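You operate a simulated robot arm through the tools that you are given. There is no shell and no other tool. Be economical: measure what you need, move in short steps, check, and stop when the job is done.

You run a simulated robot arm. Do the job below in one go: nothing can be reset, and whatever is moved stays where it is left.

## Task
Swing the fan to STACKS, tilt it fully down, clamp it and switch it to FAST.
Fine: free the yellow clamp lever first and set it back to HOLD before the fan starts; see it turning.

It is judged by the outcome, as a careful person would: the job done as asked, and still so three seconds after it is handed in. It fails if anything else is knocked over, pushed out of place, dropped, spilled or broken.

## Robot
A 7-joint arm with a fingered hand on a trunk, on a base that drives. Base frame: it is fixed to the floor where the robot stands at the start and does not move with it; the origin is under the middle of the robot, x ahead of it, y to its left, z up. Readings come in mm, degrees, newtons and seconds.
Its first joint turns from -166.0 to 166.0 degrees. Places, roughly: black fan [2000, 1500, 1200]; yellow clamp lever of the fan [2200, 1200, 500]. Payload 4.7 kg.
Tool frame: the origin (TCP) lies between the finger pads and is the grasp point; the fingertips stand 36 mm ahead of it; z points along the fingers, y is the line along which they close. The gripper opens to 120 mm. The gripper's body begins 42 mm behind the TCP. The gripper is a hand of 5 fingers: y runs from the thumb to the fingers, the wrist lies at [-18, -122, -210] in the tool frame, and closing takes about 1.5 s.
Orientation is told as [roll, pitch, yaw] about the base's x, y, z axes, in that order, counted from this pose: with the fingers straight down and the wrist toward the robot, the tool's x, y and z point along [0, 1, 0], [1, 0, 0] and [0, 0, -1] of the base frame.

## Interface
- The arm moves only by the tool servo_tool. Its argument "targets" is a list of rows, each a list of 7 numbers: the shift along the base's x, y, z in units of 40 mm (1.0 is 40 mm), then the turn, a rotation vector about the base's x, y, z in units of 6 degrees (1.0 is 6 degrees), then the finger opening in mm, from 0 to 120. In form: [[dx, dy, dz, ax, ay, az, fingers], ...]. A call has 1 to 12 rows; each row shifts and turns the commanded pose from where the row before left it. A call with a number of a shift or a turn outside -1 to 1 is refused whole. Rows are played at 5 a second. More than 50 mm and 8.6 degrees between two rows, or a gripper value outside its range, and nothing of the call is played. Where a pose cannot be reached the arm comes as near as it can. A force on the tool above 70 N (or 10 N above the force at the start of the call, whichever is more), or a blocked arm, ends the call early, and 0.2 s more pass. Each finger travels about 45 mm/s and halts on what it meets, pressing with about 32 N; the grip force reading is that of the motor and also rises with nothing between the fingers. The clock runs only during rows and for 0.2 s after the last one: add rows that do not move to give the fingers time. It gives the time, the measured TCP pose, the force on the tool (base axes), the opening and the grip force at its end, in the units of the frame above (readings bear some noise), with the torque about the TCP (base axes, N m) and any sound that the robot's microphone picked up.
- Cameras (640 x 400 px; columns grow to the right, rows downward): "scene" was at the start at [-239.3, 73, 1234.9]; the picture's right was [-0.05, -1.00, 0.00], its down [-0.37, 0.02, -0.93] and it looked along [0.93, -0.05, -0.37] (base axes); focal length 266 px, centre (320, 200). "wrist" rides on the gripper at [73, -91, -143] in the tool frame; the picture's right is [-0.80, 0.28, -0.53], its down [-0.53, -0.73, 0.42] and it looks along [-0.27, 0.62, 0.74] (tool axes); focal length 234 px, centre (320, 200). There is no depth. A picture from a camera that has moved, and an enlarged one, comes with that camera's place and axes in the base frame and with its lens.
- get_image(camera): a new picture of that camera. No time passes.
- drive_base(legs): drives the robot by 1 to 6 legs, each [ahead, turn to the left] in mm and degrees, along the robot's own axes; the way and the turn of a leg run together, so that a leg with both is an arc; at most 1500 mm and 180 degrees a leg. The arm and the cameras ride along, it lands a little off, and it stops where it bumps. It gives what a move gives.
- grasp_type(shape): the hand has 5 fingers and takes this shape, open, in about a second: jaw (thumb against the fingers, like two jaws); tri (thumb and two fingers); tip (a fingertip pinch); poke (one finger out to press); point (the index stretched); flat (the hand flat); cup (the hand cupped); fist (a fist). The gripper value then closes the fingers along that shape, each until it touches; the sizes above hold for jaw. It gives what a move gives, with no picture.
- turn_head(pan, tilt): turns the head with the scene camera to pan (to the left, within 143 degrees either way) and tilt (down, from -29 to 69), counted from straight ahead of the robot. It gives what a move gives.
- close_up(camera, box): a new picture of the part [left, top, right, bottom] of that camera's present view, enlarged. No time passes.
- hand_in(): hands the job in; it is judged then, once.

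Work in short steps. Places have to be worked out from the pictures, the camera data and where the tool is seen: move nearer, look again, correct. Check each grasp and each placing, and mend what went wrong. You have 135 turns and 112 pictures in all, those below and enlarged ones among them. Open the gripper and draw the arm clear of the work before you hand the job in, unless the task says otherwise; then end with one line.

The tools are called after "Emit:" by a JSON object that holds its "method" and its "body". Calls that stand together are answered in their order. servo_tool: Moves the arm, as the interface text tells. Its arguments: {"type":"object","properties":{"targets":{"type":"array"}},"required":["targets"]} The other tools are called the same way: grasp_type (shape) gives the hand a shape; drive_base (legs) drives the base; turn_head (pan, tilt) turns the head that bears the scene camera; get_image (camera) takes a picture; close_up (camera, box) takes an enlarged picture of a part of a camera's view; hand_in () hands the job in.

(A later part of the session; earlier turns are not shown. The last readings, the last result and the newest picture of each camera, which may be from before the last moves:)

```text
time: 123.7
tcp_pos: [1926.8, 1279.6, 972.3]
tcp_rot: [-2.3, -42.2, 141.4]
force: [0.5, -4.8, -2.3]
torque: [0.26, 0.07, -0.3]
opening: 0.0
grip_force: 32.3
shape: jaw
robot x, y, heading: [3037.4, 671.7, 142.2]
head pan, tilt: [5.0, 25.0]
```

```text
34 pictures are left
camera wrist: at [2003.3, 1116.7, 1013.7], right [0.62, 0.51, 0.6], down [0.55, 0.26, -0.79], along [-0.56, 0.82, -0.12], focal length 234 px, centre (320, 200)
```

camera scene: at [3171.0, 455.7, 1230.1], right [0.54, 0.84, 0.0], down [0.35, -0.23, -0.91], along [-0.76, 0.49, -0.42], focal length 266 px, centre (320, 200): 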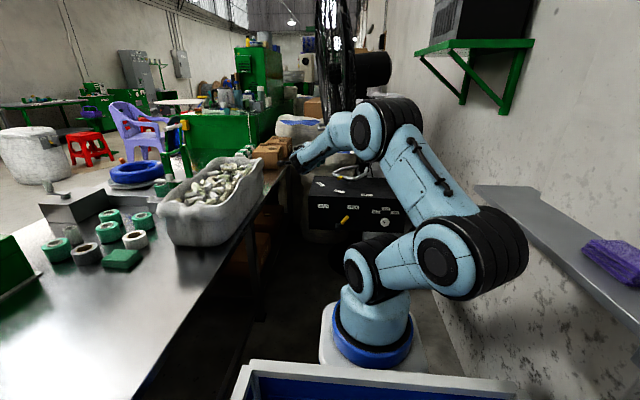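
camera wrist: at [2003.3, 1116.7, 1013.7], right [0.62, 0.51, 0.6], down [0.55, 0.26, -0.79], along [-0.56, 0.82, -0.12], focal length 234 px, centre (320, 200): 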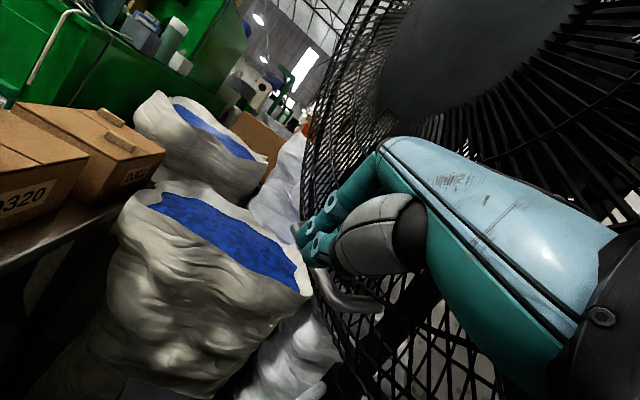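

Contact is light (≈5 N), the handle moves. I continue pushing right with a slight descent.

Emit:
{"method": "servo_tool", "body": {"targets": [[0.34, 0.53, -0.2, 0, 0, 0, 0], [0.34, 0.53, -0.2, 0, 0, 0, 0], [0.34, 0.53, -0.2, 0, 0, 0, 0], [0.34, 0.53, -0.15, 0, 0, 0, 0]]}}

Emit:
{"method": "get_image", "body": {"camera": "wrist"}}

Emit:
{"method": "close_up", "body": {"camera": "scene", "box": [260, 0, 420, 180]}}

```text
time: 124.2
tcp_pos: [1932.8, 1288.7, 957.0]
tcp_rot: [-2.3, -42.2, 142.9]
force: [0.9, -17.7, -0.1]
torque: [1.32, 0.12, -1.1]
opening: 0.0
grip_force: 32.0
shape: jaw
robot x, y, heading: [3043.6, 674.6, 142.5]
head pan, tilt: [5.0, 25.0]
stopped in row 2: the force on the tool passed its limit at 88 N (the readings are from after the stop); the commanded pose is now the measured one
```

```text
33 pictures are left
camera wrist: at [2014.6, 1127.7, 999.9], right [0.61, 0.52, 0.6], down [0.55, 0.27, -0.79], along [-0.58, 0.81, -0.12], focal length 234 px, centre (320, 200)
```

wrist: 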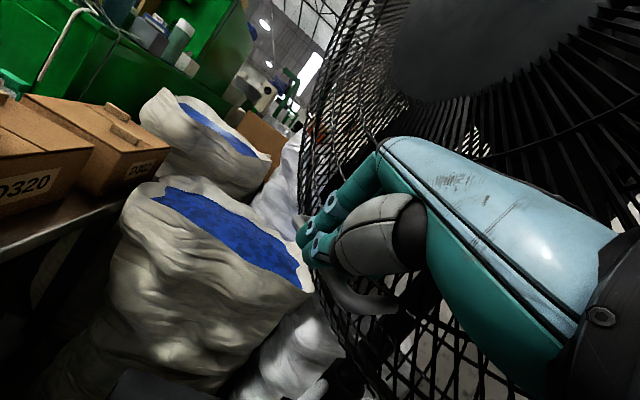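

```text
2.22 times, centred on (340, 90) of scene
camera zoom: at [3173.7, 456.2, 1230.0], right [0.53, 0.84, 0.0], down [0.36, -0.23, -0.91], along [-0.77, 0.48, -0.42], focal length 592 px, centre (276, 444)
```

zoom: 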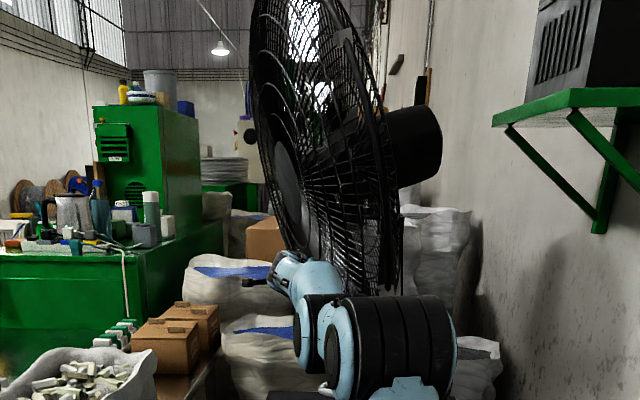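

The fan has tilted visibly (~20°); the 88 N spike may be the end stop. I test with another small push.

Emit:
{"method": "servo_tool", "body": {"targets": [[0.12, 0.22, 0, 0, 0, 0, 0], [0.12, 0.22, 0, 0, 0, 0, 0]]}}

Emit:
{"method": "close_up", "body": {"camera": "scene", "box": [260, 0, 420, 180]}}

```text
time: 124.7
tcp_pos: [1933.6, 1287.9, 958.3]
tcp_rot: [-2.5, -42.3, 143.9]
force: [0.1, -19.8, 0.8]
torque: [1.53, 0.09, -1.22]
opening: 0.0
grip_force: 31.8
shape: jaw
robot x, y, heading: [3042.6, 672.7, 143.3]
head pan, tilt: [5.0, 25.0]
stopped in row 2: the force on the tool passed its limit at 78 N (the readings are from after the stop); the commanded pose is now the measured one
```

```text
2.22 times, centred on (340, 90) of scene
camera zoom: at [3175.8, 457.0, 1229.9], right [0.53, 0.85, 0.0], down [0.36, -0.22, -0.91], along [-0.77, 0.48, -0.42], focal length 592 px, centre (276, 444)
```

zoom: 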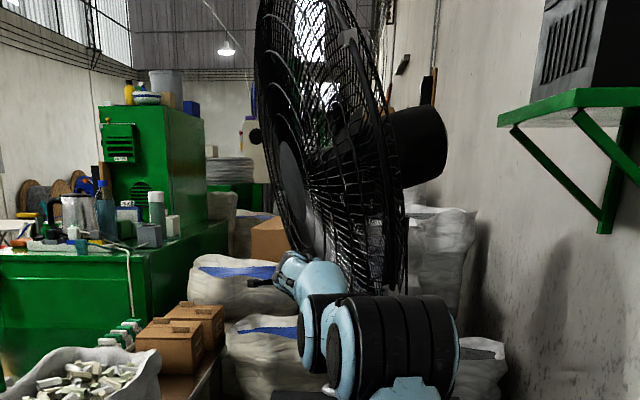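

That is a solid stop (the base itself began to yield). I back the hand off left, then out toward me, and check tilt and pan.

Emit:
{"method": "servo_tool", "body": {"targets": [[-0.5, -0.64, 0, 0, 0, 0, 0], [-0.6, -0.77, 0, 0, 0, 0, 0], [-0.6, -0.77, 0, 0, 0, 0, 0], [0.8, -0.62, 0, 0, 0, 0, 0], [0.8, -0.62, 0, 0, 0, 0, 0], [0.8, -0.62, 0, 0, 0, 0, 0], [0.8, -0.62, 0, 0, 0, 0, 0], [0.8, -0.62, 0, 0, 0, 0, 0], [0.8, -0.62, -0.3, 0, 0, 0, 0], [0.8, -0.62, -0.5, 0, 0, 0, 0], [0.8, -0.62, -0.5, 0, 0, 0, 0]]}}

Emit:
{"method": "get_image", "body": {"camera": "wrist"}}

Emit:
{"method": "close_up", "body": {"camera": "scene", "box": [260, 0, 420, 180]}}

```text
time: 127.1
tcp_pos: [2122.9, 1002.0, 905.8]
tcp_rot: [-2.3, -42.2, 143.7]
force: [0.0, 0.5, -0.2]
torque: [0.02, 0.04, -0.03]
opening: 0.0
grip_force: 32.1
shape: jaw
robot x, y, heading: [3039.4, 670.7, 143.0]
head pan, tilt: [5.0, 25.0]
```

```text
30 pictures are left
camera wrist: at [2206.7, 843.0, 947.7], right [0.6, 0.53, 0.6], down [0.55, 0.28, -0.79], along [-0.59, 0.8, -0.12], focal length 234 px, centre (320, 200)
```

wrist: 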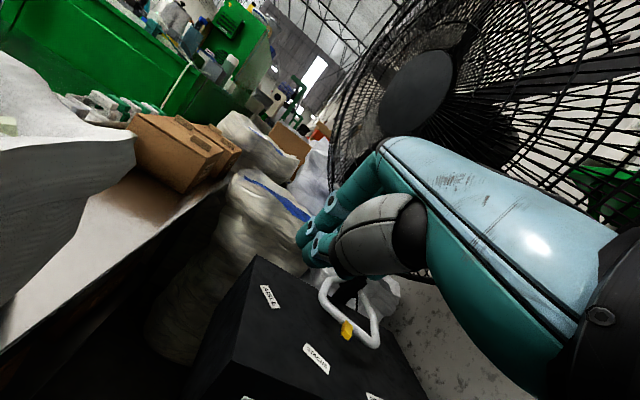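

```text
2.22 times, centred on (340, 90) of scene
camera zoom: at [3174.9, 457.5, 1230.1], right [0.53, 0.85, 0.0], down [0.36, -0.22, -0.91], along [-0.77, 0.48, -0.42], focal length 592 px, centre (276, 444)
```

zoom: 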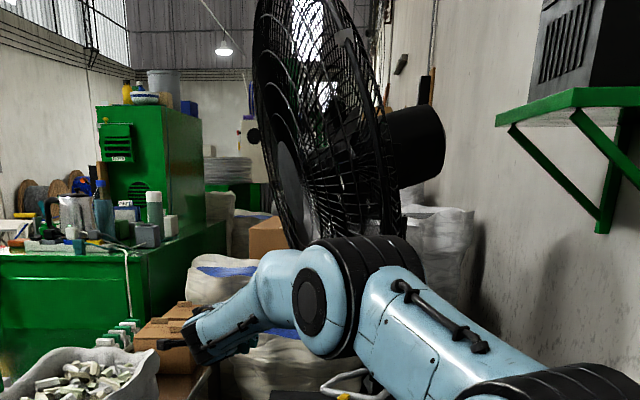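

Pan may have crept back by a couple of degrees while tilting. I return the hand, pointing down, to the right-hand viewing spot to measure it.

Emit:
{"method": "servo_tool", "body": {"targets": [[0.8, -0.62, 0, 0, 0, 0, 0], [0.8, -0.62, 0, 0, 0, 0, 0], [0.5, 0.64, -0.1, -0.584, -0.75, 0, 0], [0.5, 0.64, -0.1, -0.584, -0.75, 0, 0], [0.5, 0.64, -0.1, -0.584, -0.75, 0, 0], [0.5, 0.64, -0.1, -0.584, -0.75, 0, 0], [0.5, 0.64, -0.1, -0.584, -0.75, 0, 0], [0.5, 0.64, -0.1, -0.584, -0.75, 0, 0], [0.5, 0.64, -0.1, -0.584, -0.75, 0, 0], [0.6, 0.77, 0, 0, 0, 0, 0], [0.6, 0.77, 0, 0, 0, 0, 0], [0.6, 0.77, 0, 0, 0, 0, 0]]}}

Emit:
{"method": "get_image", "body": {"camera": "wrist"}}

```text
time: 129.7
tcp_pos: [2397.2, 1225.5, 878.2]
tcp_rot: [-1.5, -2.3, 143.4]
force: [-0.8, -0.1, 0.0]
torque: [0.02, -0.01, 0.0]
opening: 0.1
grip_force: 32.4
shape: jaw
robot x, y, heading: [3038.9, 672.4, 143.0]
head pan, tilt: [5.0, 25.0]
```

```text
28 pictures are left
camera wrist: at [2429.7, 1106.2, 1015.8], right [0.27, 0.79, 0.56], down [0.9, 0.01, -0.44], along [-0.35, 0.62, -0.7], focal length 234 px, centre (320, 200)
```

wrist: 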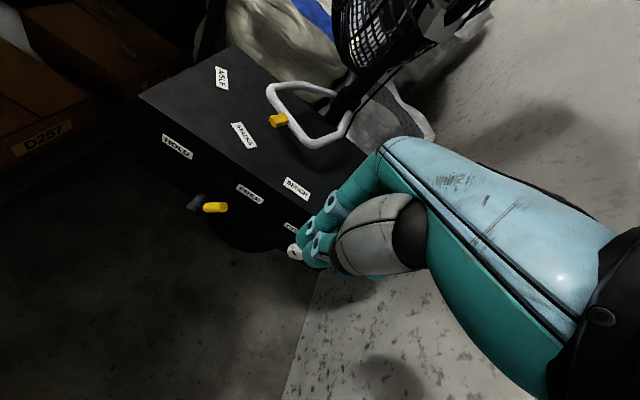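

The pointer is ~5–9° short of STACKS now. I repeat the push from the right to the same final spot as before (just short of the earlier +2° overshoot).

Emit:
{"method": "servo_tool", "body": {"targets": [[0.46, 0.6, -0.72, 0, 0, 0, 0], [0.46, 0.6, -0.72, 0, 0, 0, 0], [0.46, 0.6, -0.72, 0, 0, 0, 0], [0.46, 0.6, -0.72, 0, 0, 0, 0], [0.46, 0.6, -0.72, 0, 0, 0, 0], [-0.85, 0.66, 0, 0, 0, 0, 0], [-0.85, 0.66, 0, 0, 0, 0, 0], [-0.85, 0.66, 0, 0, 0, 0, 0], [-0.85, 0.66, 0, 0, 0, 0, 0], [-0.85, 0.66, 0, 0, 0, 0, 0], [-0.85, 0.66, 0, 0, 0, 0, 0], [-0.85, 0.66, 0, 0, 0, 0, 0]]}}

Emit:
{"method": "get_image", "body": {"camera": "wrist"}}

```text
time: 132.3
tcp_pos: [2252.8, 1532.8, 731.7]
tcp_rot: [-1.5, -2.3, 143.3]
force: [0.7, 0.8, 2.4]
torque: [0.0, -0.03, 0.0]
opening: 0.0
grip_force: 31.9
shape: jaw
robot x, y, heading: [3041.9, 672.2, 143.1]
head pan, tilt: [5.0, 25.0]
```

```text
27 pictures are left
camera wrist: at [2284.7, 1413.6, 868.2], right [0.27, 0.79, 0.56], down [0.9, 0.01, -0.44], along [-0.35, 0.62, -0.7], focal length 234 px, centre (320, 200)
```

wrist: 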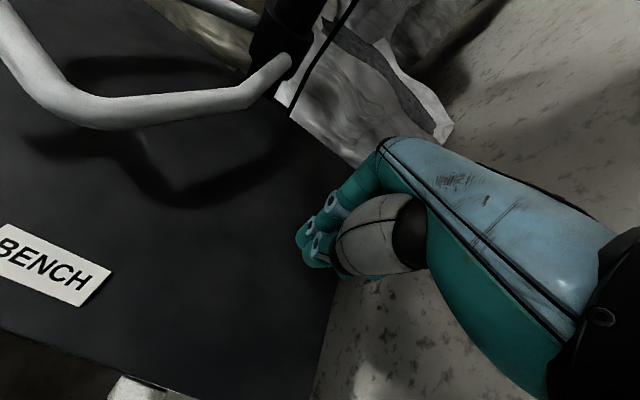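

In place. I push left to the earlier contact spot.

Emit:
{"method": "servo_tool", "body": {"targets": [[-0.52, -0.655, 0, 0, 0, 0, 0], [-0.52, -0.655, 0, 0, 0, 0, 0], [-0.52, -0.655, 0, 0, 0, 0, 0], [-0.52, -0.655, 0, 0, 0, 0, 0], [-0.52, -0.655, 0, 0, 0, 0, 0], [0, 0, 0, 0, 0, 0, 0]]}}

Emit:
{"method": "servo_tool", "body": {"targets": [[0.5, 0.64, 0, 0, 0, 0, 0], [0.6, 0.77, 0, 0, 0, 0, 0], [0.75, -0.2, 0, 0, 0, 0, 0], [0.75, -0.58, 0, 0, 0, 0, 0], [0.75, -0.58, 0, 0, 0, 0, 0], [0.75, -0.58, 0, 0, 0, 0, 0], [0, 0, 1, 0, 0, 0, 0], [0, 0, 1, 0, 0, 0, 0]]}}

Emit:
{"method": "close_up", "body": {"camera": "wrist", "box": [90, 10, 350, 250]}}

```text
time: 133.7
tcp_pos: [2147.2, 1399.9, 733.0]
tcp_rot: [-1.5, -2.3, 143.3]
force: [0.6, -0.4, -0.2]
torque: [-0.01, 0.05, 0.02]
opening: 0.0
grip_force: 32.0
shape: jaw
robot x, y, heading: [3042.6, 671.6, 142.9]
head pan, tilt: [5.0, 25.0]
```

```text
time: 135.5
tcp_pos: [2314.9, 1377.5, 811.3]
tcp_rot: [-1.5, -2.0, 143.3]
force: [-0.7, -0.3, -1.3]
torque: [-0.03, 0.02, -0.01]
opening: 0.3
grip_force: 32.1
shape: jaw
robot x, y, heading: [3041.8, 669.5, 142.9]
head pan, tilt: [5.0, 25.0]
```

```text
1.67 times, centred on (220, 130) of wrist
camera zoom: at [2346.6, 1258.8, 948.5], right [0.26, 0.79, 0.56], down [0.9, 0.01, -0.44], along [-0.35, 0.62, -0.71], focal length 390 px, centre (487, 317)
```

zoom: 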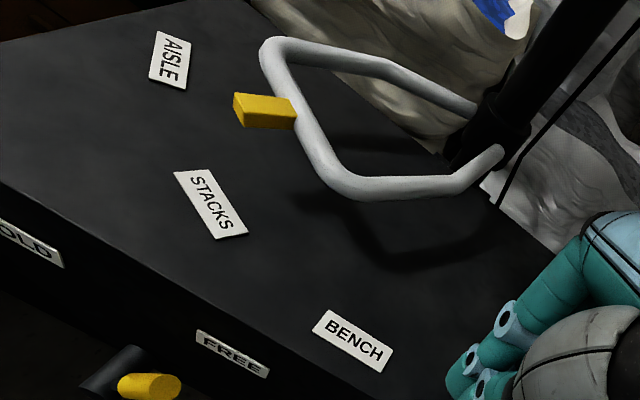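

The pointer sits within the STACKS label's span (≈3° past centre) – good. Now for the clamp: I move back and lower the hand, pitched ~30°, to the right of the lever.

Emit:
{"method": "servo_tool", "body": {"targets": [[0.79, -0.615, 0, 0, 0, 0, 0], [0.79, -0.615, 0, 0, 0, 0, 0], [0.79, -0.615, 0, 0, 0, 0, 0], [0.79, -0.615, 0, 0, 0, 0, 0], [-0.1, -0.13, -0.9, 0.437, 0.561, 0, 0], [-0.1, -0.13, -0.9, 0.437, 0.561, 0, 0], [-0.1, -0.13, -0.9, 0.437, 0.561, 0, 0], [-0.1, -0.13, -0.9, 0.437, 0.561, 0, 0], [-0.1, -0.13, -0.9, 0.437, 0.561, 0, 0], [-0.1, -0.13, -0.9, 0.437, 0.561, 0, 0], [-0.1, -0.13, -0.9, 0.437, 0.561, 0, 0]]}}

Emit:
{"method": "get_image", "body": {"camera": "wrist"}}

Emit:
{"method": "get_image", "body": {"camera": "scene"}}

```text
time: 137.9
tcp_pos: [2400.9, 1251.0, 572.9]
tcp_rot: [0.8, -31.9, 141.6]
force: [0.3, 1.7, 1.2]
torque: [-0.07, -0.14, 0.06]
opening: 0.0
grip_force: 31.8
shape: jaw
out of reach, approached as far as the arm can: row 11
robot x, y, heading: [3042.1, 674.1, 142.8]
head pan, tilt: [5.0, 25.0]
```

```text
25 pictures are left
camera wrist: at [2476.5, 1099.4, 646.9], right [0.53, 0.61, 0.58], down [0.64, 0.17, -0.75], along [-0.56, 0.77, -0.3], focal length 234 px, centre (320, 200)
```

wrist: 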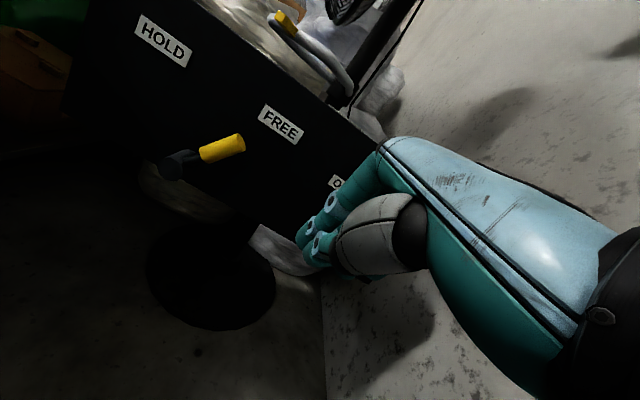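

```text
24 pictures are left
camera scene: at [3175.4, 457.2, 1230.0], right [0.53, 0.85, 0.0], down [0.36, -0.22, -0.91], along [-0.77, 0.48, -0.42], focal length 266 px, centre (320, 200)
```

scene: 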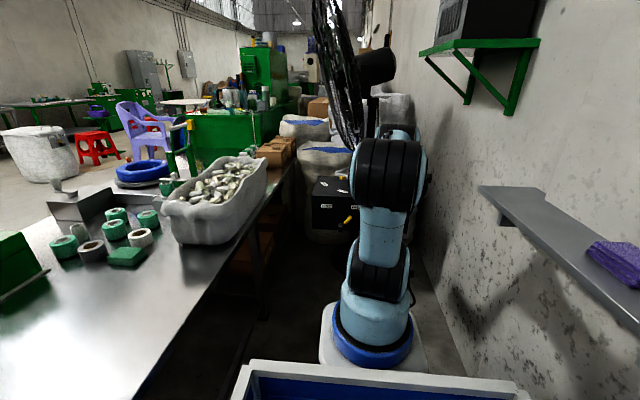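

The fan is clearly tilted down. The lever tip is at l51, z559, f1005; I move the hand forward next to it on its right.

Emit:
{"method": "servo_tool", "body": {"targets": [[-0.68, 0.285, -0.24, 0, 0, 0, 0], [-0.68, 0.285, -0.24, 0, 0, 0, 0], [-0.68, 0.285, -0.24, 0, 0, 0, 0], [-0.68, 0.285, -0.24, 0, 0, 0, 0]]}}

Emit:
{"method": "get_image", "body": {"camera": "wrist"}}

```text
time: 138.9
tcp_pos: [2308.1, 1329.1, 548.2]
tcp_rot: [-2.0, -32.1, 144.0]
force: [-0.2, -0.1, 0.1]
torque: [-0.04, -0.01, -0.01]
opening: 0.0
grip_force: 31.9
shape: jaw
out of reach, approached as far as the arm can: row 1, 2, 3, 4
robot x, y, heading: [3040.0, 678.4, 142.8]
head pan, tilt: [5.0, 25.0]
```

```text
23 pictures are left
camera wrist: at [2386.2, 1178.4, 617.4], right [0.51, 0.6, 0.62], down [0.65, 0.2, -0.73], along [-0.57, 0.77, -0.29], focal length 234 px, centre (320, 200)
```

wrist: 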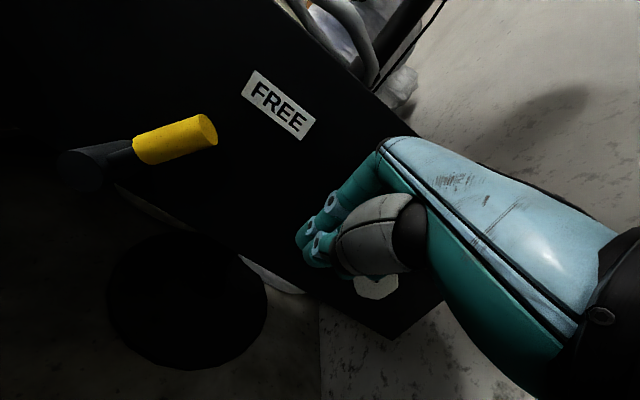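

The arm limits leftward travel here at fixed yaw; I push left while yawing the hand left so the wrist can stay right.

Emit:
{"method": "servo_tool", "body": {"targets": [[0, 0, 0, 0, 0, 0.9, 0], [-0.2, -0.25, 0, 0, 0, 0.9, 0], [-0.31, -0.39, 0, 0, 0, 0.9, 0], [-0.31, -0.39, 0, 0, 0, 0.9, 0]]}}

Emit:
{"method": "get_image", "body": {"camera": "wrist"}}

```text
time: 139.9
tcp_pos: [2274.4, 1288.7, 548.5]
tcp_rot: [-2.1, -32.1, 165.1]
force: [-0.5, 0.1, 0.4]
torque: [0.03, -0.02, 0.03]
opening: 0.1
grip_force: 32.3
shape: jaw
robot x, y, heading: [3037.4, 674.7, 143.0]
head pan, tilt: [5.0, 25.0]
```

```text
22 pictures are left
camera wrist: at [2401.2, 1174.8, 617.9], right [0.26, 0.74, 0.62], down [0.53, 0.42, -0.73], along [-0.81, 0.52, -0.29], focal length 234 px, centre (320, 200)
```

wrist: 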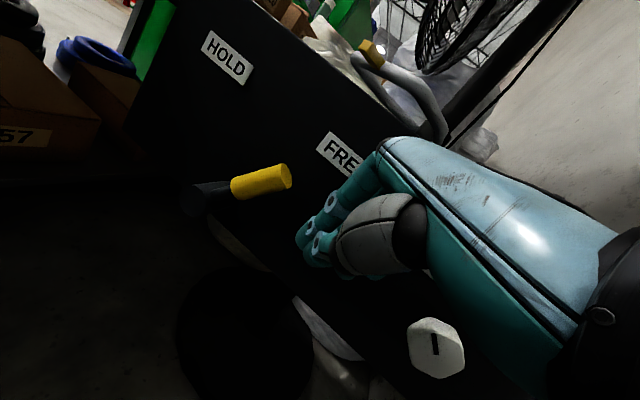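

It works; I continue pushing left with a little more yaw.

Emit:
{"method": "servo_tool", "body": {"targets": [[-0.385, -0.493, 0, 0, 0, 0.7, 0], [-0.385, -0.493, 0, 0, 0, 0.7, 0], [-0.385, -0.493, 0, 0, 0, 0.7, 0], [-0.385, -0.493, 0, 0, 0, 0.7, 0], [-0.385, -0.493, 0, 0, 0, 0.7, 0]]}}

Emit:
{"method": "get_image", "body": {"camera": "wrist"}}

```text
time: 141.1
tcp_pos: [2201.2, 1195.0, 550.5]
tcp_rot: [-2.4, -32.1, -174.3]
force: [37.6, 28.7, 12.2]
torque: [0.82, -0.93, -0.35]
opening: 0.0
grip_force: 31.9
shape: jaw
robot x, y, heading: [3038.1, 672.9, 142.8]
head pan, tilt: [5.0, 25.0]
```

```text
21 pictures are left
camera wrist: at [2360.1, 1132.5, 618.9], right [-0.02, 0.78, 0.62], down [0.35, 0.59, -0.73], along [-0.94, 0.2, -0.28], focal length 234 px, centre (320, 200)
```

wrist: 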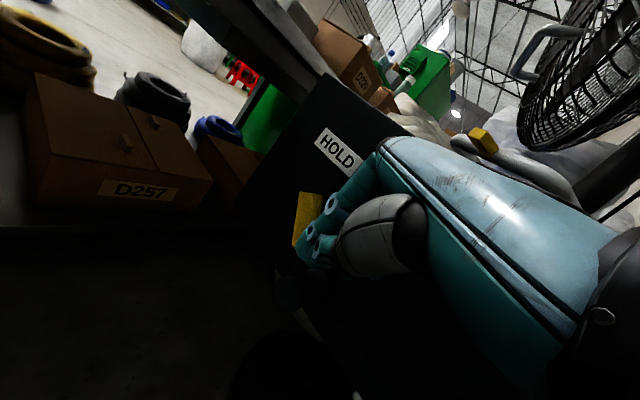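

Force rose to ~47 N, so the lever is at its HOLD stop. I withdraw right/back and inspect.

Emit:
{"method": "servo_tool", "body": {"targets": [[0.35, 0.45, 0, 0, 0, 0, 0], [0.8, -0.3, 0, 0, 0, -0.7, 0], [0.8, -0.4, 0.3, 0, 0, -0.7, 0], [0.8, -0.3, 0.3, 0, 0, -0.9, 0], [0.6, 0.4, 0.3, 0, 0, -0.9, 0], [0.5, 0.64, 0.2, 0, 0, -0.9, 0], [0.5, 0.64, 0, 0, 0, -0.9, 0], [0.5, 0.64, 0, 0, 0, -0.9, 0], [0.5, 0.64, 0, 0, 0, -0.9, 0]]}}

Emit:
{"method": "get_image", "body": {"camera": "wrist"}}

```text
time: 143.1
tcp_pos: [2412.0, 1286.3, 590.5]
tcp_rot: [-2.2, -32.1, 145.2]
force: [0.0, 0.0, 0.4]
torque: [-0.02, -0.02, 0.01]
opening: 0.3
grip_force: 31.4
shape: jaw
robot x, y, heading: [3040.3, 671.0, 143.0]
head pan, tilt: [5.0, 25.0]
```

```text
20 pictures are left
camera wrist: at [2492.5, 1135.3, 660.6], right [0.5, 0.61, 0.62], down [0.65, 0.22, -0.73], along [-0.58, 0.76, -0.29], focal length 234 px, centre (320, 200)
```

wrist: 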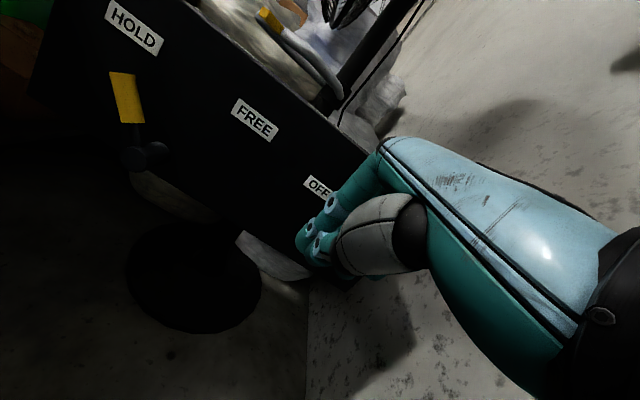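

The lever is back at HOLD. Next the knob at about [2329,1427,511]: I pitch the hand to point forward at it, open, staying back to test reach.

Emit:
{"method": "servo_tool", "body": {"targets": [[0.15, 0.2, 0, 0.578, 0.742, 0, 90], [0.15, 0.2, -0.1, 0.578, 0.742, 0, 90], [0.15, 0.2, -0.2, 0.578, 0.742, 0, 90], [0.15, 0.2, -0.3, 0.578, 0.742, 0, 90], [0.15, 0.2, -0.4, 0.578, 0.742, 0, 90], [0.15, 0.2, -0.4, 0.578, 0.742, 0, 90], [0, 0, -0.3, 0.578, 0.742, 0, 90], [0, 0, -0.2, 0.578, 0.742, 0, 90]]}}

Emit:
{"method": "get_image", "body": {"camera": "wrist"}}

```text
time: 144.9
tcp_pos: [2454.0, 1394.5, 538.4]
tcp_rot: [-10.2, -77.3, 152.6]
force: [-0.7, -0.1, -0.3]
torque: [0.02, -0.05, 0.04]
opening: 85.6
grip_force: 0.1
shape: jaw
out of reach, approached as far as the arm can: row 3, 4, 5, 6, 7
robot x, y, heading: [3041.3, 675.4, 143.2]
head pan, tilt: [5.0, 25.0]
```

```text
19 pictures are left
camera wrist: at [2538.3, 1241.5, 476.5], right [0.84, 0.35, 0.42], down [0.14, 0.6, -0.79], along [-0.53, 0.72, 0.46], focal length 234 px, centre (320, 200)
```

wrist: 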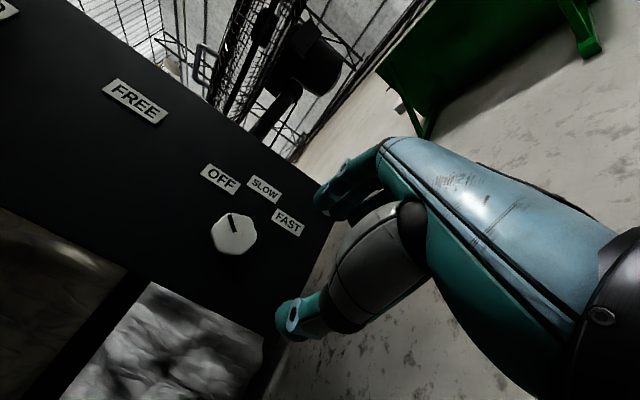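

The arm reaches this pose and I see the knob clearly, mark at OFF, FAST ≈90° clockwise. I pre-roll the hand 45° counter-clockwise and centre on the knob axis (l≈−150, z≈522).

Emit:
{"method": "servo_tool", "body": {"targets": [[-0.107, -0.138, -0.05, 0.75, -0.584, 0, 100], [-0.107, -0.138, -0.05, 0.75, -0.584, 0, 100], [-0.107, -0.138, -0.05, 0.75, -0.584, 0, 100], [-0.107, -0.138, -0.05, 0.75, -0.584, 0, 100], [-0.107, -0.138, -0.05, 0.75, -0.584, 0, 100], [-0.107, -0.138, -0.05, 0.75, -0.584, 0, 100], [-0.107, -0.138, -0.05, 0.75, -0.584, 0, 100], [-0.107, -0.138, -0.05, 0.75, -0.584, 0, 100]]}}

Emit:
{"method": "get_image", "body": {"camera": "wrist"}}

```text
time: 146.7
tcp_pos: [2453.8, 1394.9, 538.1]
tcp_rot: [-10.1, -77.2, 152.4]
force: [0.0, 0.3, -0.4]
torque: [0.0, -0.01, 0.0]
opening: 94.7
grip_force: 0.1
shape: jaw
out of reach, approached as far as the arm can: row 1, 2, 3, 4, 5, 6, 7, 8
robot x, y, heading: [3036.4, 673.9, 142.9]
head pan, tilt: [5.0, 25.0]
```

```text
18 pictures are left
camera wrist: at [2538.4, 1241.1, 476.6], right [0.84, 0.35, 0.42], down [0.14, 0.6, -0.79], along [-0.53, 0.72, 0.45], focal length 234 px, centre (320, 200)
```

wrist: 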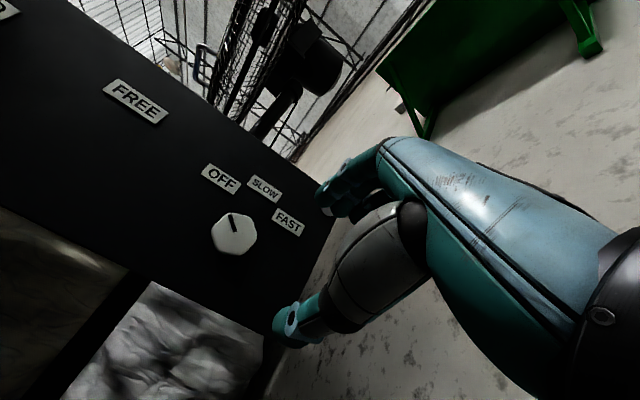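

Rolling that way is out of reach. I undo that roll in the command, checking whether the centred position with no roll is reachable.

Emit:
{"method": "servo_tool", "body": {"targets": [[0, 0, 0, -0.75, 0.584, 0, 100], [0, 0, 0, -0.75, 0.584, 0, 100], [0, 0, 0, -0.75, 0.584, 0, 100], [0, 0, 0, -0.75, 0.584, 0, 100], [0, 0, 0, -0.75, 0.584, 0, 100], [0, 0, 0, -0.75, 0.584, 0, 100], [0, 0, 0, -0.75, 0.584, 0, 100], [0, 0, 0, -0.75, 0.584, 0, 100]]}}

```text
time: 148.5
tcp_pos: [2465.5, 1409.1, 549.3]
tcp_rot: [70.8, -55.9, 77.1]
force: [0.3, -0.7, -1.0]
torque: [0.01, 0.02, 0.0]
opening: 95.3
grip_force: 0.2
shape: jaw
out of reach, approached as far as the arm can: row 5, 6, 7, 8
robot x, y, heading: [3040.5, 670.7, 143.1]
head pan, tilt: [5.0, 25.0]
```

The arm is too folded here (wrist ~315 mm from its axis). I back the base 250 mm to gain freedom, then re-approach with the pre-roll.

Emit:
{"method": "drive_base", "body": {"legs": [[-250, 0]]}}

Emit:
{"method": "servo_tool", "body": {"targets": [[-0.7, 0.3, -0.05, 0.75, -0.584, 0, 100], [-0.7, 0.3, -0.05, 0.75, -0.584, 0, 100], [-0.7, 0.3, -0.05, 0.75, -0.584, 0, 100], [-0.7, 0.3, -0.05, 0.75, -0.584, 0, 100], [-0.7, 0.3, -0.05, 0.75, -0.584, 0, 100], [-0.7, 0.3, -0.05, 0.75, -0.584, 0, 100], [-0.7, 0.3, -0.05, 0.75, -0.584, 0, 100], [-0.7, 0.3, -0.05, 0.75, -0.584, 0, 100]]}}

Emit:
{"method": "get_image", "body": {"camera": "wrist"}}

```text
time: 150.3
tcp_pos: [2664.4, 1257.8, 551.2]
tcp_rot: [70.8, -56.0, 77.1]
force: [0.7, 0.2, 0.5]
torque: [0.0, 0.01, 0.06]
opening: 95.2
grip_force: 0.1
shape: jaw
robot x, y, heading: [3236.6, 523.9, 143.2]
head pan, tilt: [5.0, 25.0]
```

```text
time: 152.1
tcp_pos: [2449.1, 1370.4, 534.8]
tcp_rot: [-39.3, -70.5, -176.3]
force: [0.2, -1.8, -6.4]
torque: [0.17, 0.37, -0.08]
opening: 95.2
grip_force: 0.1
shape: jaw
out of reach, approached as far as the arm can: row 8
robot x, y, heading: [3241.9, 526.3, 143.1]
head pan, tilt: [5.0, 25.0]
```

```text
17 pictures are left
camera wrist: at [2550.5, 1229.9, 468.5], right [0.75, 0.34, 0.57], down [0.21, 0.7, -0.69], along [-0.63, 0.63, 0.45], focal length 234 px, centre (320, 200)
```

wrist: 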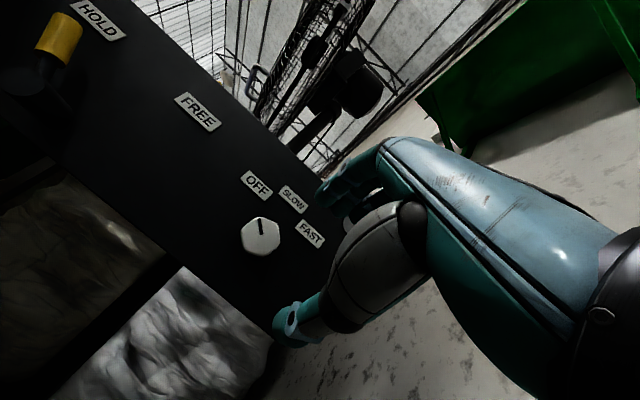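

Knob fixed at [2321,1419,526]. I shift ~40 mm left to line up, then go forward to straddle it with the open hand.

Emit:
{"method": "servo_tool", "body": {"targets": [[-0.3, -0.39, -0.1, 0, 0, 0, 100], [-0.3, -0.39, -0.1, 0, 0, 0, 100], [-0.62, 0.48, 0, 0, 0, 0, 100], [-0.62, 0.48, 0, 0, 0, 0, 100], [-0.62, 0.48, 0, 0, 0, 0, 100]]}}

Emit:
{"method": "get_image", "body": {"camera": "wrist"}}

```text
time: 153.3
tcp_pos: [2380.2, 1437.2, 544.6]
tcp_rot: [-45.4, -70.9, -172.2]
force: [33.0, -29.7, 5.0]
torque: [1.6, 1.86, 0.79]
opening: 94.5
grip_force: 0.2
shape: jaw
out of reach, approached as far as the arm can: row 1, 2, 3
robot x, y, heading: [3241.8, 521.4, 143.2]
head pan, tilt: [5.0, 25.0]
stopped in row 5: the force on the tool passed its limit at 119 N (the readings are from after the stop); the commanded pose is now the measured one
```

```text
16 pictures are left
camera wrist: at [2476.9, 1295.2, 473.6], right [0.76, 0.3, 0.57], down [0.22, 0.71, -0.67], along [-0.61, 0.64, 0.48], focal length 234 px, centre (320, 200)
```

wrist: 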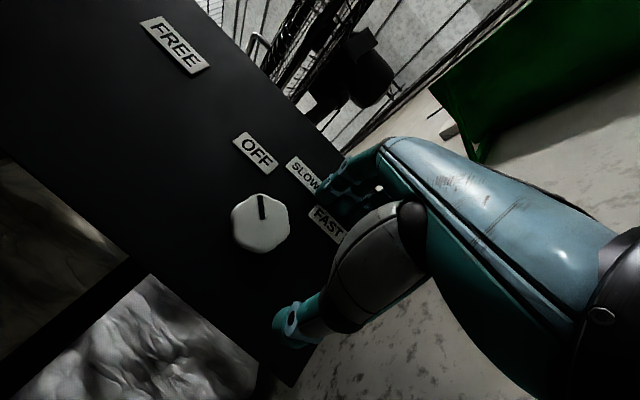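

The fingers met the face to the right of the knob since leftward motion is at a joint limit; a small left yaw should free it. I back off, yaw 13° left and shift 50 mm left.

Emit:
{"method": "servo_tool", "body": {"targets": [[0.62, -0.48, 0, 0, 0, 0, 100], [0.62, -0.48, 0, 0, 0, 0.5, 100], [-0.2, -0.26, -0.15, 0, 0, 0.85, 100], [-0.28, -0.36, -0.15, 0, 0, 0.85, 100], [-0.28, -0.36, -0.15, 0, 0, 0, 100]]}}

Emit:
{"method": "get_image", "body": {"camera": "wrist"}}

```text
time: 154.5
tcp_pos: [2396.6, 1359.7, 526.9]
tcp_rot: [-45.4, -70.8, -159.1]
force: [-0.1, 0.0, 0.2]
torque: [-0.02, -0.02, 0.03]
opening: 95.2
grip_force: 0.0
shape: jaw
robot x, y, heading: [3241.0, 523.3, 142.7]
head pan, tilt: [5.0, 25.0]
```

```text
15 pictures are left
camera wrist: at [2523.6, 1243.6, 455.7], right [0.68, 0.46, 0.57], down [0.05, 0.74, -0.67], along [-0.74, 0.48, 0.48], focal length 234 px, centre (320, 200)
```

wrist: 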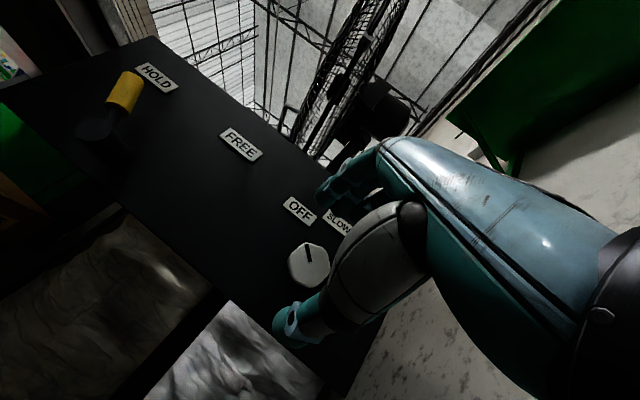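

Aligned now: knob at (n1025, L−146, z526), TCP on its axis. I move in 69 mm and close gently on it.

Emit:
{"method": "servo_tool", "body": {"targets": [[-0.64, 0.57, 0.04, 0, 0, 0, 100], [-0.64, 0.57, 0.04, 0, 0, 0, 100], [0, 0, 0, 0, 0, 0, 30], [0, 0, 0, 0, 0, 0, 30], [0, 0, 0, 0, 0, 0, 30], [0, 0, 0, 0, 0, 0, 30], [0, 0, 0, 0, 0, 0, 30], [0, 0, 0, 0, 0, 0, 30]]}}

Emit:
{"method": "get_image", "body": {"camera": "wrist"}}

```text
time: 155.3
tcp_pos: [2351.2, 1403.9, 528.2]
tcp_rot: [-45.6, -71.0, -158.9]
force: [8.2, -5.5, 6.4]
torque: [0.28, 0.64, -0.05]
opening: 35.7
grip_force: 0.1
shape: tri
robot x, y, heading: [3240.2, 522.7, 143.0]
head pan, tilt: [5.0, 25.0]
stopped in row 4: the force on the tool passed its limit at 74 N (the readings are from after the stop); the commanded pose is now the measured one
```

```text
14 pictures are left
camera wrist: at [2476.3, 1289.0, 457.7], right [0.68, 0.46, 0.57], down [0.05, 0.74, -0.67], along [-0.73, 0.48, 0.48], focal length 234 px, centre (320, 200)
```

wrist: 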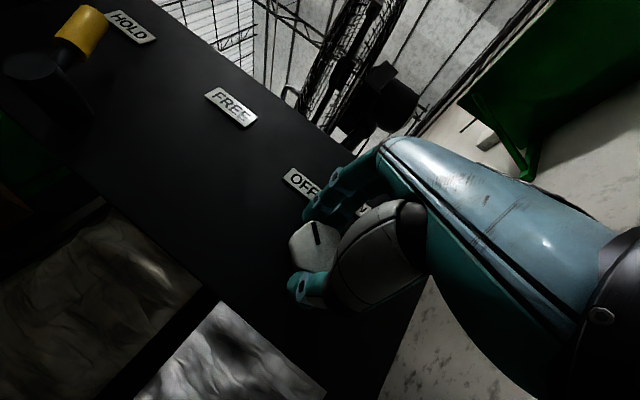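

The fingers surround the knob but pressed the face while curling. I back off 8 mm and finish closing.

Emit:
{"method": "servo_tool", "body": {"targets": [[0.16, -0.12, 0, 0, 0, 0, 36], [0, 0, 0, 0, 0, 0, 20], [0, 0, 0, 0, 0, 0, 20], [0, 0, 0, 0, 0, 0, 20], [0, 0, 0, 0, 0, 0, 20]]}}

Emit:
{"method": "close_up", "body": {"camera": "wrist", "box": [220, 120, 420, 340]}}

```text
time: 156.5
tcp_pos: [2356.0, 1400.1, 528.5]
tcp_rot: [-45.7, -70.9, -158.7]
force: [-14.4, 9.4, -3.5]
torque: [0.04, 0.06, -0.03]
opening: 30.8
grip_force: 32.2
shape: tri
robot x, y, heading: [3241.1, 524.4, 143.0]
head pan, tilt: [5.0, 25.0]
```

```text
1.82 times, centred on (320, 230) of wrist
camera zoom: at [2481.7, 1283.9, 457.4], right [0.68, 0.46, 0.57], down [0.05, 0.74, -0.67], along [-0.73, 0.48, 0.48], focal length 426 px, centre (320, 146)
```

zoom: 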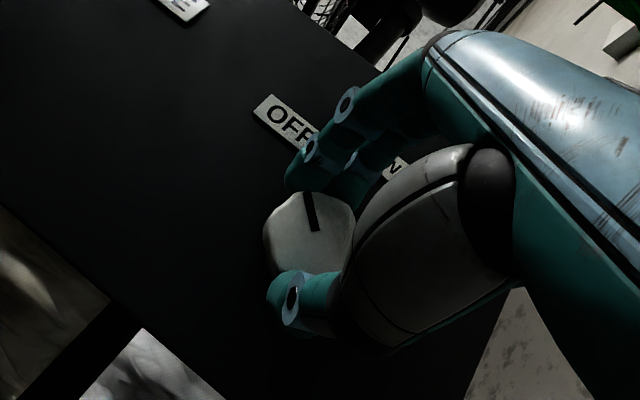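

The knob is gripped (opening 31, 32 N). I rotate clockwise about the face normal in steps.

Emit:
{"method": "servo_tool", "body": {"targets": [[0, 0, 0, -0.75, 0.584, 0, 20], [0, 0, 0, -0.75, 0.584, 0, 20], [0, 0, 0, -0.75, 0.584, 0, 20], [0, 0, 0, -0.75, 0.584, 0, 20], [0, 0, 0, -0.75, 0.584, 0, 20], [0, 0, 0, -0.75, 0.584, 0, 20]]}}

Emit:
{"method": "close_up", "body": {"camera": "wrist", "box": [200, 100, 440, 340]}}

```text
time: 157.9
tcp_pos: [2356.7, 1399.0, 526.6]
tcp_rot: [76.9, -69.9, 81.6]
force: [-11.9, 8.6, -10.9]
torque: [-0.14, -0.23, -0.13]
opening: 30.2
grip_force: 32.0
shape: tri
robot x, y, heading: [3242.4, 524.0, 143.0]
head pan, tilt: [5.0, 25.0]
```

```text
1.67 times, centred on (320, 220) of wrist
camera zoom: at [2459.4, 1254.4, 476.5], right [0.79, 0.61, 0.03], down [-0.24, 0.36, -0.9], along [-0.56, 0.7, 0.44], focal length 390 px, centre (320, 167)
```

zoom: 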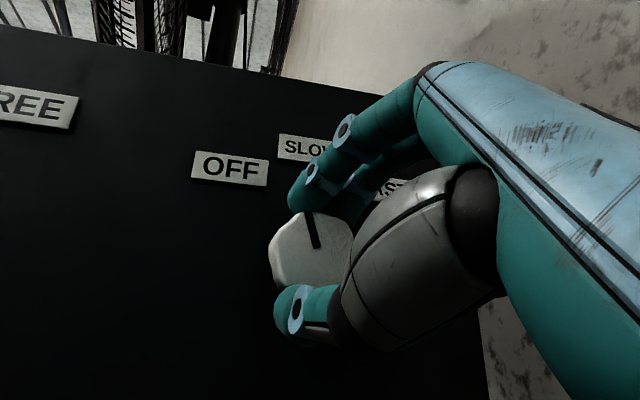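

The knob turns with the hand; mark is near SLOW. I keep turning toward FAST.

Emit:
{"method": "servo_tool", "body": {"targets": [[0, 0, 0, -0.75, 0.584, 0, 20], [0, 0, 0, -0.75, 0.584, 0, 20], [0, 0, 0, -0.75, 0.584, 0, 20], [0, 0, 0, -0.75, 0.584, 0, 20], [0, 0, 0, -0.75, 0.584, 0, 20], [0, 0, 0, -0.75, 0.584, 0, 20], [0, 0, 0, -0.75, 0.584, 0, 20], [0, 0, 0, -0.75, 0.584, 0, 20]]}}

Emit:
{"method": "close_up", "body": {"camera": "wrist", "box": [200, 100, 440, 340]}}

```text
time: 159.7
tcp_pos: [2411.1, 1457.3, 530.2]
tcp_rot: [91.3, -51.0, 74.7]
force: [0.2, 0.0, -1.2]
torque: [-0.01, 0.02, -0.04]
opening: 22.8
grip_force: 31.9
shape: tri
out of reach, approached as far as the arm can: row 1, 2, 3, 4, 5, 6, 7, 8
robot x, y, heading: [3242.0, 524.0, 143.3]
head pan, tilt: [5.0, 25.0]
```

```text
1.67 times, centred on (320, 220) of wrist
camera zoom: at [2521.8, 1311.6, 501.7], right [0.7, 0.65, -0.3], down [-0.44, 0.06, -0.9], along [-0.56, 0.76, 0.33], focal length 390 px, centre (320, 167)
```

zoom: 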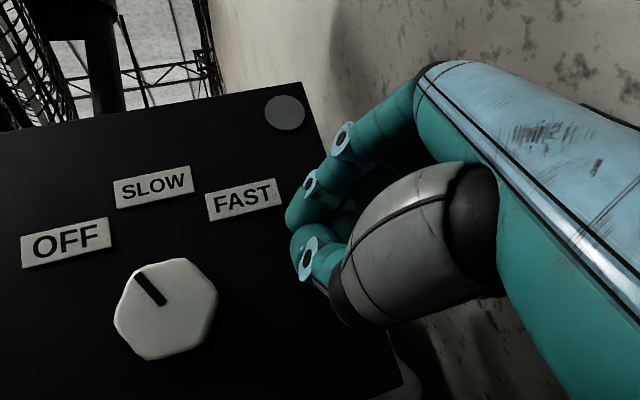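

The arm ran out of roll and slipped off; the mark is now between OFF and SLOW. I'll ratchet: back off, open, roll back counter-clockwise as far as possible and re-centre.

Emit:
{"method": "servo_tool", "body": {"targets": [[0.8, -0.62, 0, 0, 0, 0, 100], [-0.114, -0.152, 0, 0.75, -0.584, 0, 100], [-0.114, -0.152, 0, 0.75, -0.584, 0, 100], [-0.114, -0.152, 0, 0.75, -0.584, 0, 100], [-0.114, -0.152, 0, 0.75, -0.584, 0, 100], [-0.114, -0.152, 0, 0.75, -0.584, 0, 100], [-0.114, -0.152, 0, 0.75, -0.584, 0, 100], [-0.114, -0.152, 0, 0.75, -0.584, 0, 100], [-0.114, -0.152, 0, 0.75, -0.584, 0, 100], [-0.114, -0.152, 0, 0.75, -0.584, 0, 100], [-0.114, -0.152, 0, 0.75, -0.584, 0, 100], [-0.114, -0.152, 0, 0.75, -0.584, 0, 100]]}}

Emit:
{"method": "servo_tool", "body": {"targets": [[0, 0, 0, 0.75, -0.584, 0, 70], [0, 0, 0, 0.75, -0.584, 0, 70], [0, 0, 0, 0.75, -0.584, 0, 70], [0, 0, 0, 0.75, -0.584, 0, 70]]}}

```text
time: 162.3
tcp_pos: [2394.0, 1365.5, 528.3]
tcp_rot: [-44.8, -60.8, -157.5]
force: [0.3, -0.3, -0.6]
torque: [0.01, 0.04, -0.04]
opening: 95.0
grip_force: 0.1
shape: tri
robot x, y, heading: [3245.7, 523.3, 142.9]
head pan, tilt: [5.0, 25.0]
```

```text
time: 163.3
tcp_pos: [2387.5, 1394.7, 541.8]
tcp_rot: [-57.3, -40.0, -146.2]
force: [0.0, -0.5, -0.3]
torque: [-0.02, 0.06, -0.02]
opening: 67.0
grip_force: 0.2
shape: jaw
out of reach, approached as far as the arm can: row 3, 4
robot x, y, heading: [3237.0, 525.1, 143.2]
head pan, tilt: [5.0, 25.0]
```

Roll −37° is about the limit. I set that, re-centre, and advance onto the knob.

Emit:
{"method": "servo_tool", "body": {"targets": [[0.09, -0.39, -0.19, -0.75, 0.584, 0, 80], [0.09, -0.39, -0.19, -0.75, 0.584, 0, 80], [0, 0, 0, 0, 0, 0, 80]]}}

Emit:
{"method": "get_image", "body": {"camera": "wrist"}}

```text
time: 164.1
tcp_pos: [2395.0, 1363.2, 527.0]
tcp_rot: [-53.4, -50.5, -150.2]
force: [0.4, 0.5, 0.4]
torque: [-0.02, -0.01, 0.0]
opening: 75.6
grip_force: 0.1
shape: jaw
robot x, y, heading: [3242.0, 524.4, 143.0]
head pan, tilt: [5.0, 25.0]
```

```text
10 pictures are left
camera wrist: at [2542.3, 1266.4, 472.4], right [0.46, 0.33, 0.82], down [0.19, 0.87, -0.46], along [-0.87, 0.37, 0.34], focal length 234 px, centre (320, 200)
```

wrist: 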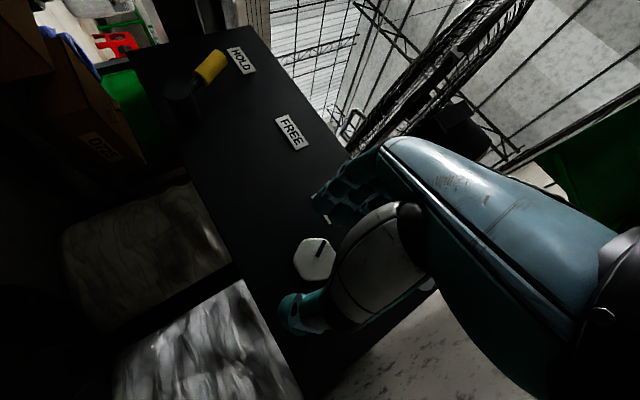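

Knob centred between thumb and fingers. I advance 55 mm and close.

Emit:
{"method": "servo_tool", "body": {"targets": [[-0.51, 0.46, 0.06, 0, 0, 0, 80], [-0.51, 0.46, 0.06, 0, 0, 0, 80], [0, 0, 0, 0, 0, 0, 20], [0, 0, 0, 0, 0, 0, 20], [0, 0, 0, 0, 0, 0, 20], [0, 0, 0, 0, 0, 0, 20], [0, 0, 0, 0, 0, 0, 20], [0, 0, 0, 0, 0, 0, 20]]}}

```text
time: 165.9
tcp_pos: [2353.4, 1400.4, 530.7]
tcp_rot: [-53.4, -50.6, -149.9]
force: [-8.5, 2.6, 2.3]
torque: [0.12, 0.17, 0.1]
opening: 33.6
grip_force: 32.4
shape: tri
robot x, y, heading: [3240.4, 519.7, 143.1]
head pan, tilt: [5.0, 25.0]
```

Gripped (opening 34, 32 N). I rotate clockwise 9 rows (~51°).

Emit:
{"method": "servo_tool", "body": {"targets": [[0, 0, 0, -0.75, 0.584, 0, 20], [0, 0, 0, -0.75, 0.584, 0, 20], [0, 0, 0, -0.75, 0.584, 0, 20], [0, 0, 0, -0.75, 0.584, 0, 20], [0, 0, 0, -0.75, 0.584, 0, 20], [0, 0, 0, -0.75, 0.584, 0, 20], [0, 0, 0, -0.75, 0.584, 0, 20], [0, 0, 0, -0.75, 0.584, 0, 20], [0, 0, 0, -0.75, 0.584, 0, 20]]}}

```text
time: 167.9
tcp_pos: [2354.3, 1401.6, 528.1]
tcp_rot: [65.1, -70.2, 97.6]
force: [4.4, 2.2, -10.0]
torque: [-0.16, -0.32, -0.1]
opening: 33.7
grip_force: 31.7
shape: tri
robot x, y, heading: [3240.7, 522.1, 142.8]
head pan, tilt: [5.0, 25.0]
```

No limit hit. I add one more step, release, back off 55 mm and roll back for another ratchet, then look.

Emit:
{"method": "servo_tool", "body": {"targets": [[0, 0, 0, -0.6, 0.47, 0, 20], [0, 0, 0, 0, 0, 0, 80], [0, 0, 0, 0, 0, 0, 80], [0, 0, 0, 0, 0, 0, 80], [0, 0, 0, 0, 0, 0, 80], [0, 0, 0, 0, 0, 0, 80], [0.55, -0.43, 0, 0, 0, 0, 80], [0.55, -0.43, 0, 0, 0, 0, 80]]}}

Emit:
{"method": "close_up", "body": {"camera": "wrist", "box": [160, 80, 400, 320]}}

```text
time: 169.7
tcp_pos: [2396.2, 1366.4, 532.6]
tcp_rot: [73.5, -67.0, 90.1]
force: [0.5, -0.6, -0.9]
torque: [-0.01, 0.01, -0.03]
opening: 75.5
grip_force: 0.0
shape: tri
robot x, y, heading: [3239.9, 522.2, 142.8]
head pan, tilt: [5.0, 25.0]
```

```text
1.67 times, centred on (280, 200) of wrist
camera zoom: at [2513.1, 1228.9, 489.8], right [0.73, 0.68, 0.01], down [-0.26, 0.29, -0.92], along [-0.63, 0.67, 0.39], focal length 390 px, centre (387, 200)
```

zoom: 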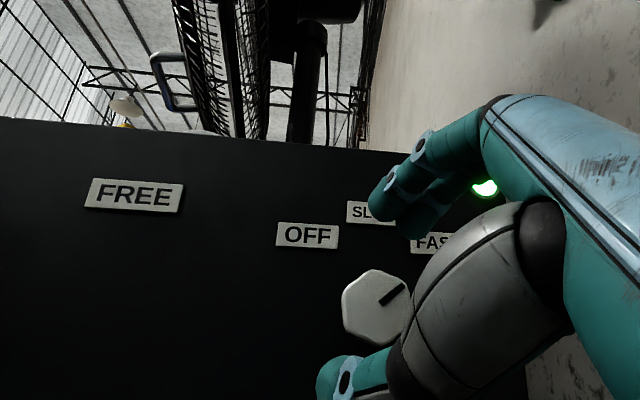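

The mark now points at FAST and the green lamp is lit. I draw the hand clear backwards and up, then check that the fan turns.

Emit:
{"method": "servo_tool", "body": {"targets": [[0.79, -0.6, 0, 0, 0, 0, 90], [0.79, -0.6, 0, 0, 0, 0, 90], [0.79, -0.6, 0, 0, 0, 0, 100], [0.5, -0.4, 0.6, 0, 0, 0, 110], [0.3, -0.2, 0.7, -0.58, -0.74, 0, 120], [0.2, -0.15, 0.7, -0.58, -0.74, 0, 120], [0, 0, 0.7, -0.58, -0.74, 0, 120], [0, 0, 0.7, -0.58, -0.74, 0, 120], [0, 0, 0.5, -0.58, -0.74, 0, 120]]}}

Emit:
{"method": "get_image", "body": {"camera": "wrist"}}

Emit:
{"method": "close_up", "body": {"camera": "scene", "box": [270, 0, 430, 260]}}

```text
time: 171.7
tcp_pos: [2532.4, 1264.9, 686.1]
tcp_rot: [42.3, -44.0, 116.4]
force: [0.3, -0.1, -0.8]
torque: [0.02, 0.09, -0.01]
opening: 114.0
grip_force: 0.1
shape: jaw
robot x, y, heading: [3237.4, 522.9, 143.0]
head pan, tilt: [5.0, 25.0]
```

```text
8 pictures are left
camera wrist: at [2647.4, 1128.1, 733.2], right [0.71, 0.7, 0.09], down [0.12, -0.01, -0.99], along [-0.69, 0.72, -0.09], focal length 234 px, centre (320, 200)
```

wrist: 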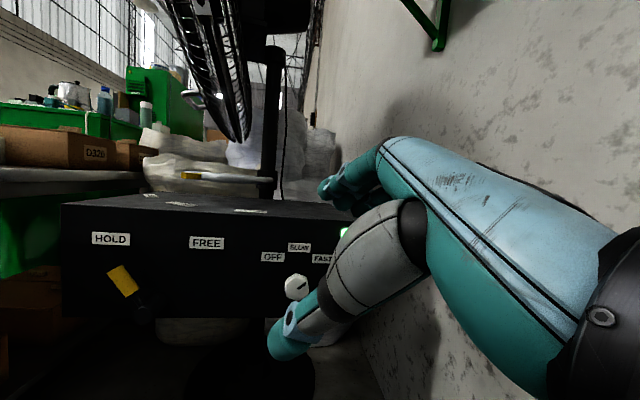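

```text
1.54 times, centred on (350, 130) of scene
camera zoom: at [3375.3, 306.6, 1230.1], right [0.53, 0.85, 0.0], down [0.36, -0.22, -0.91], along [-0.77, 0.48, -0.42], focal length 410 px, centre (274, 308)
```

zoom: 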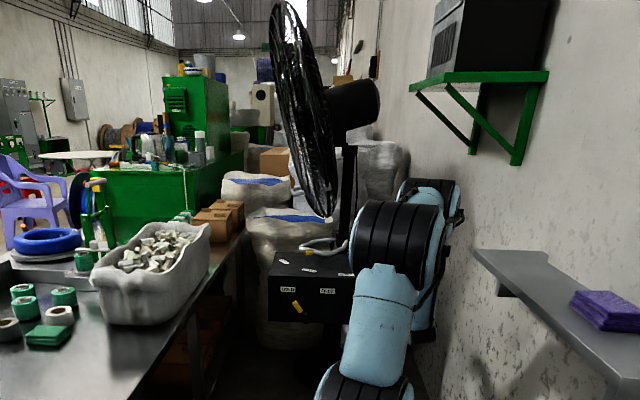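

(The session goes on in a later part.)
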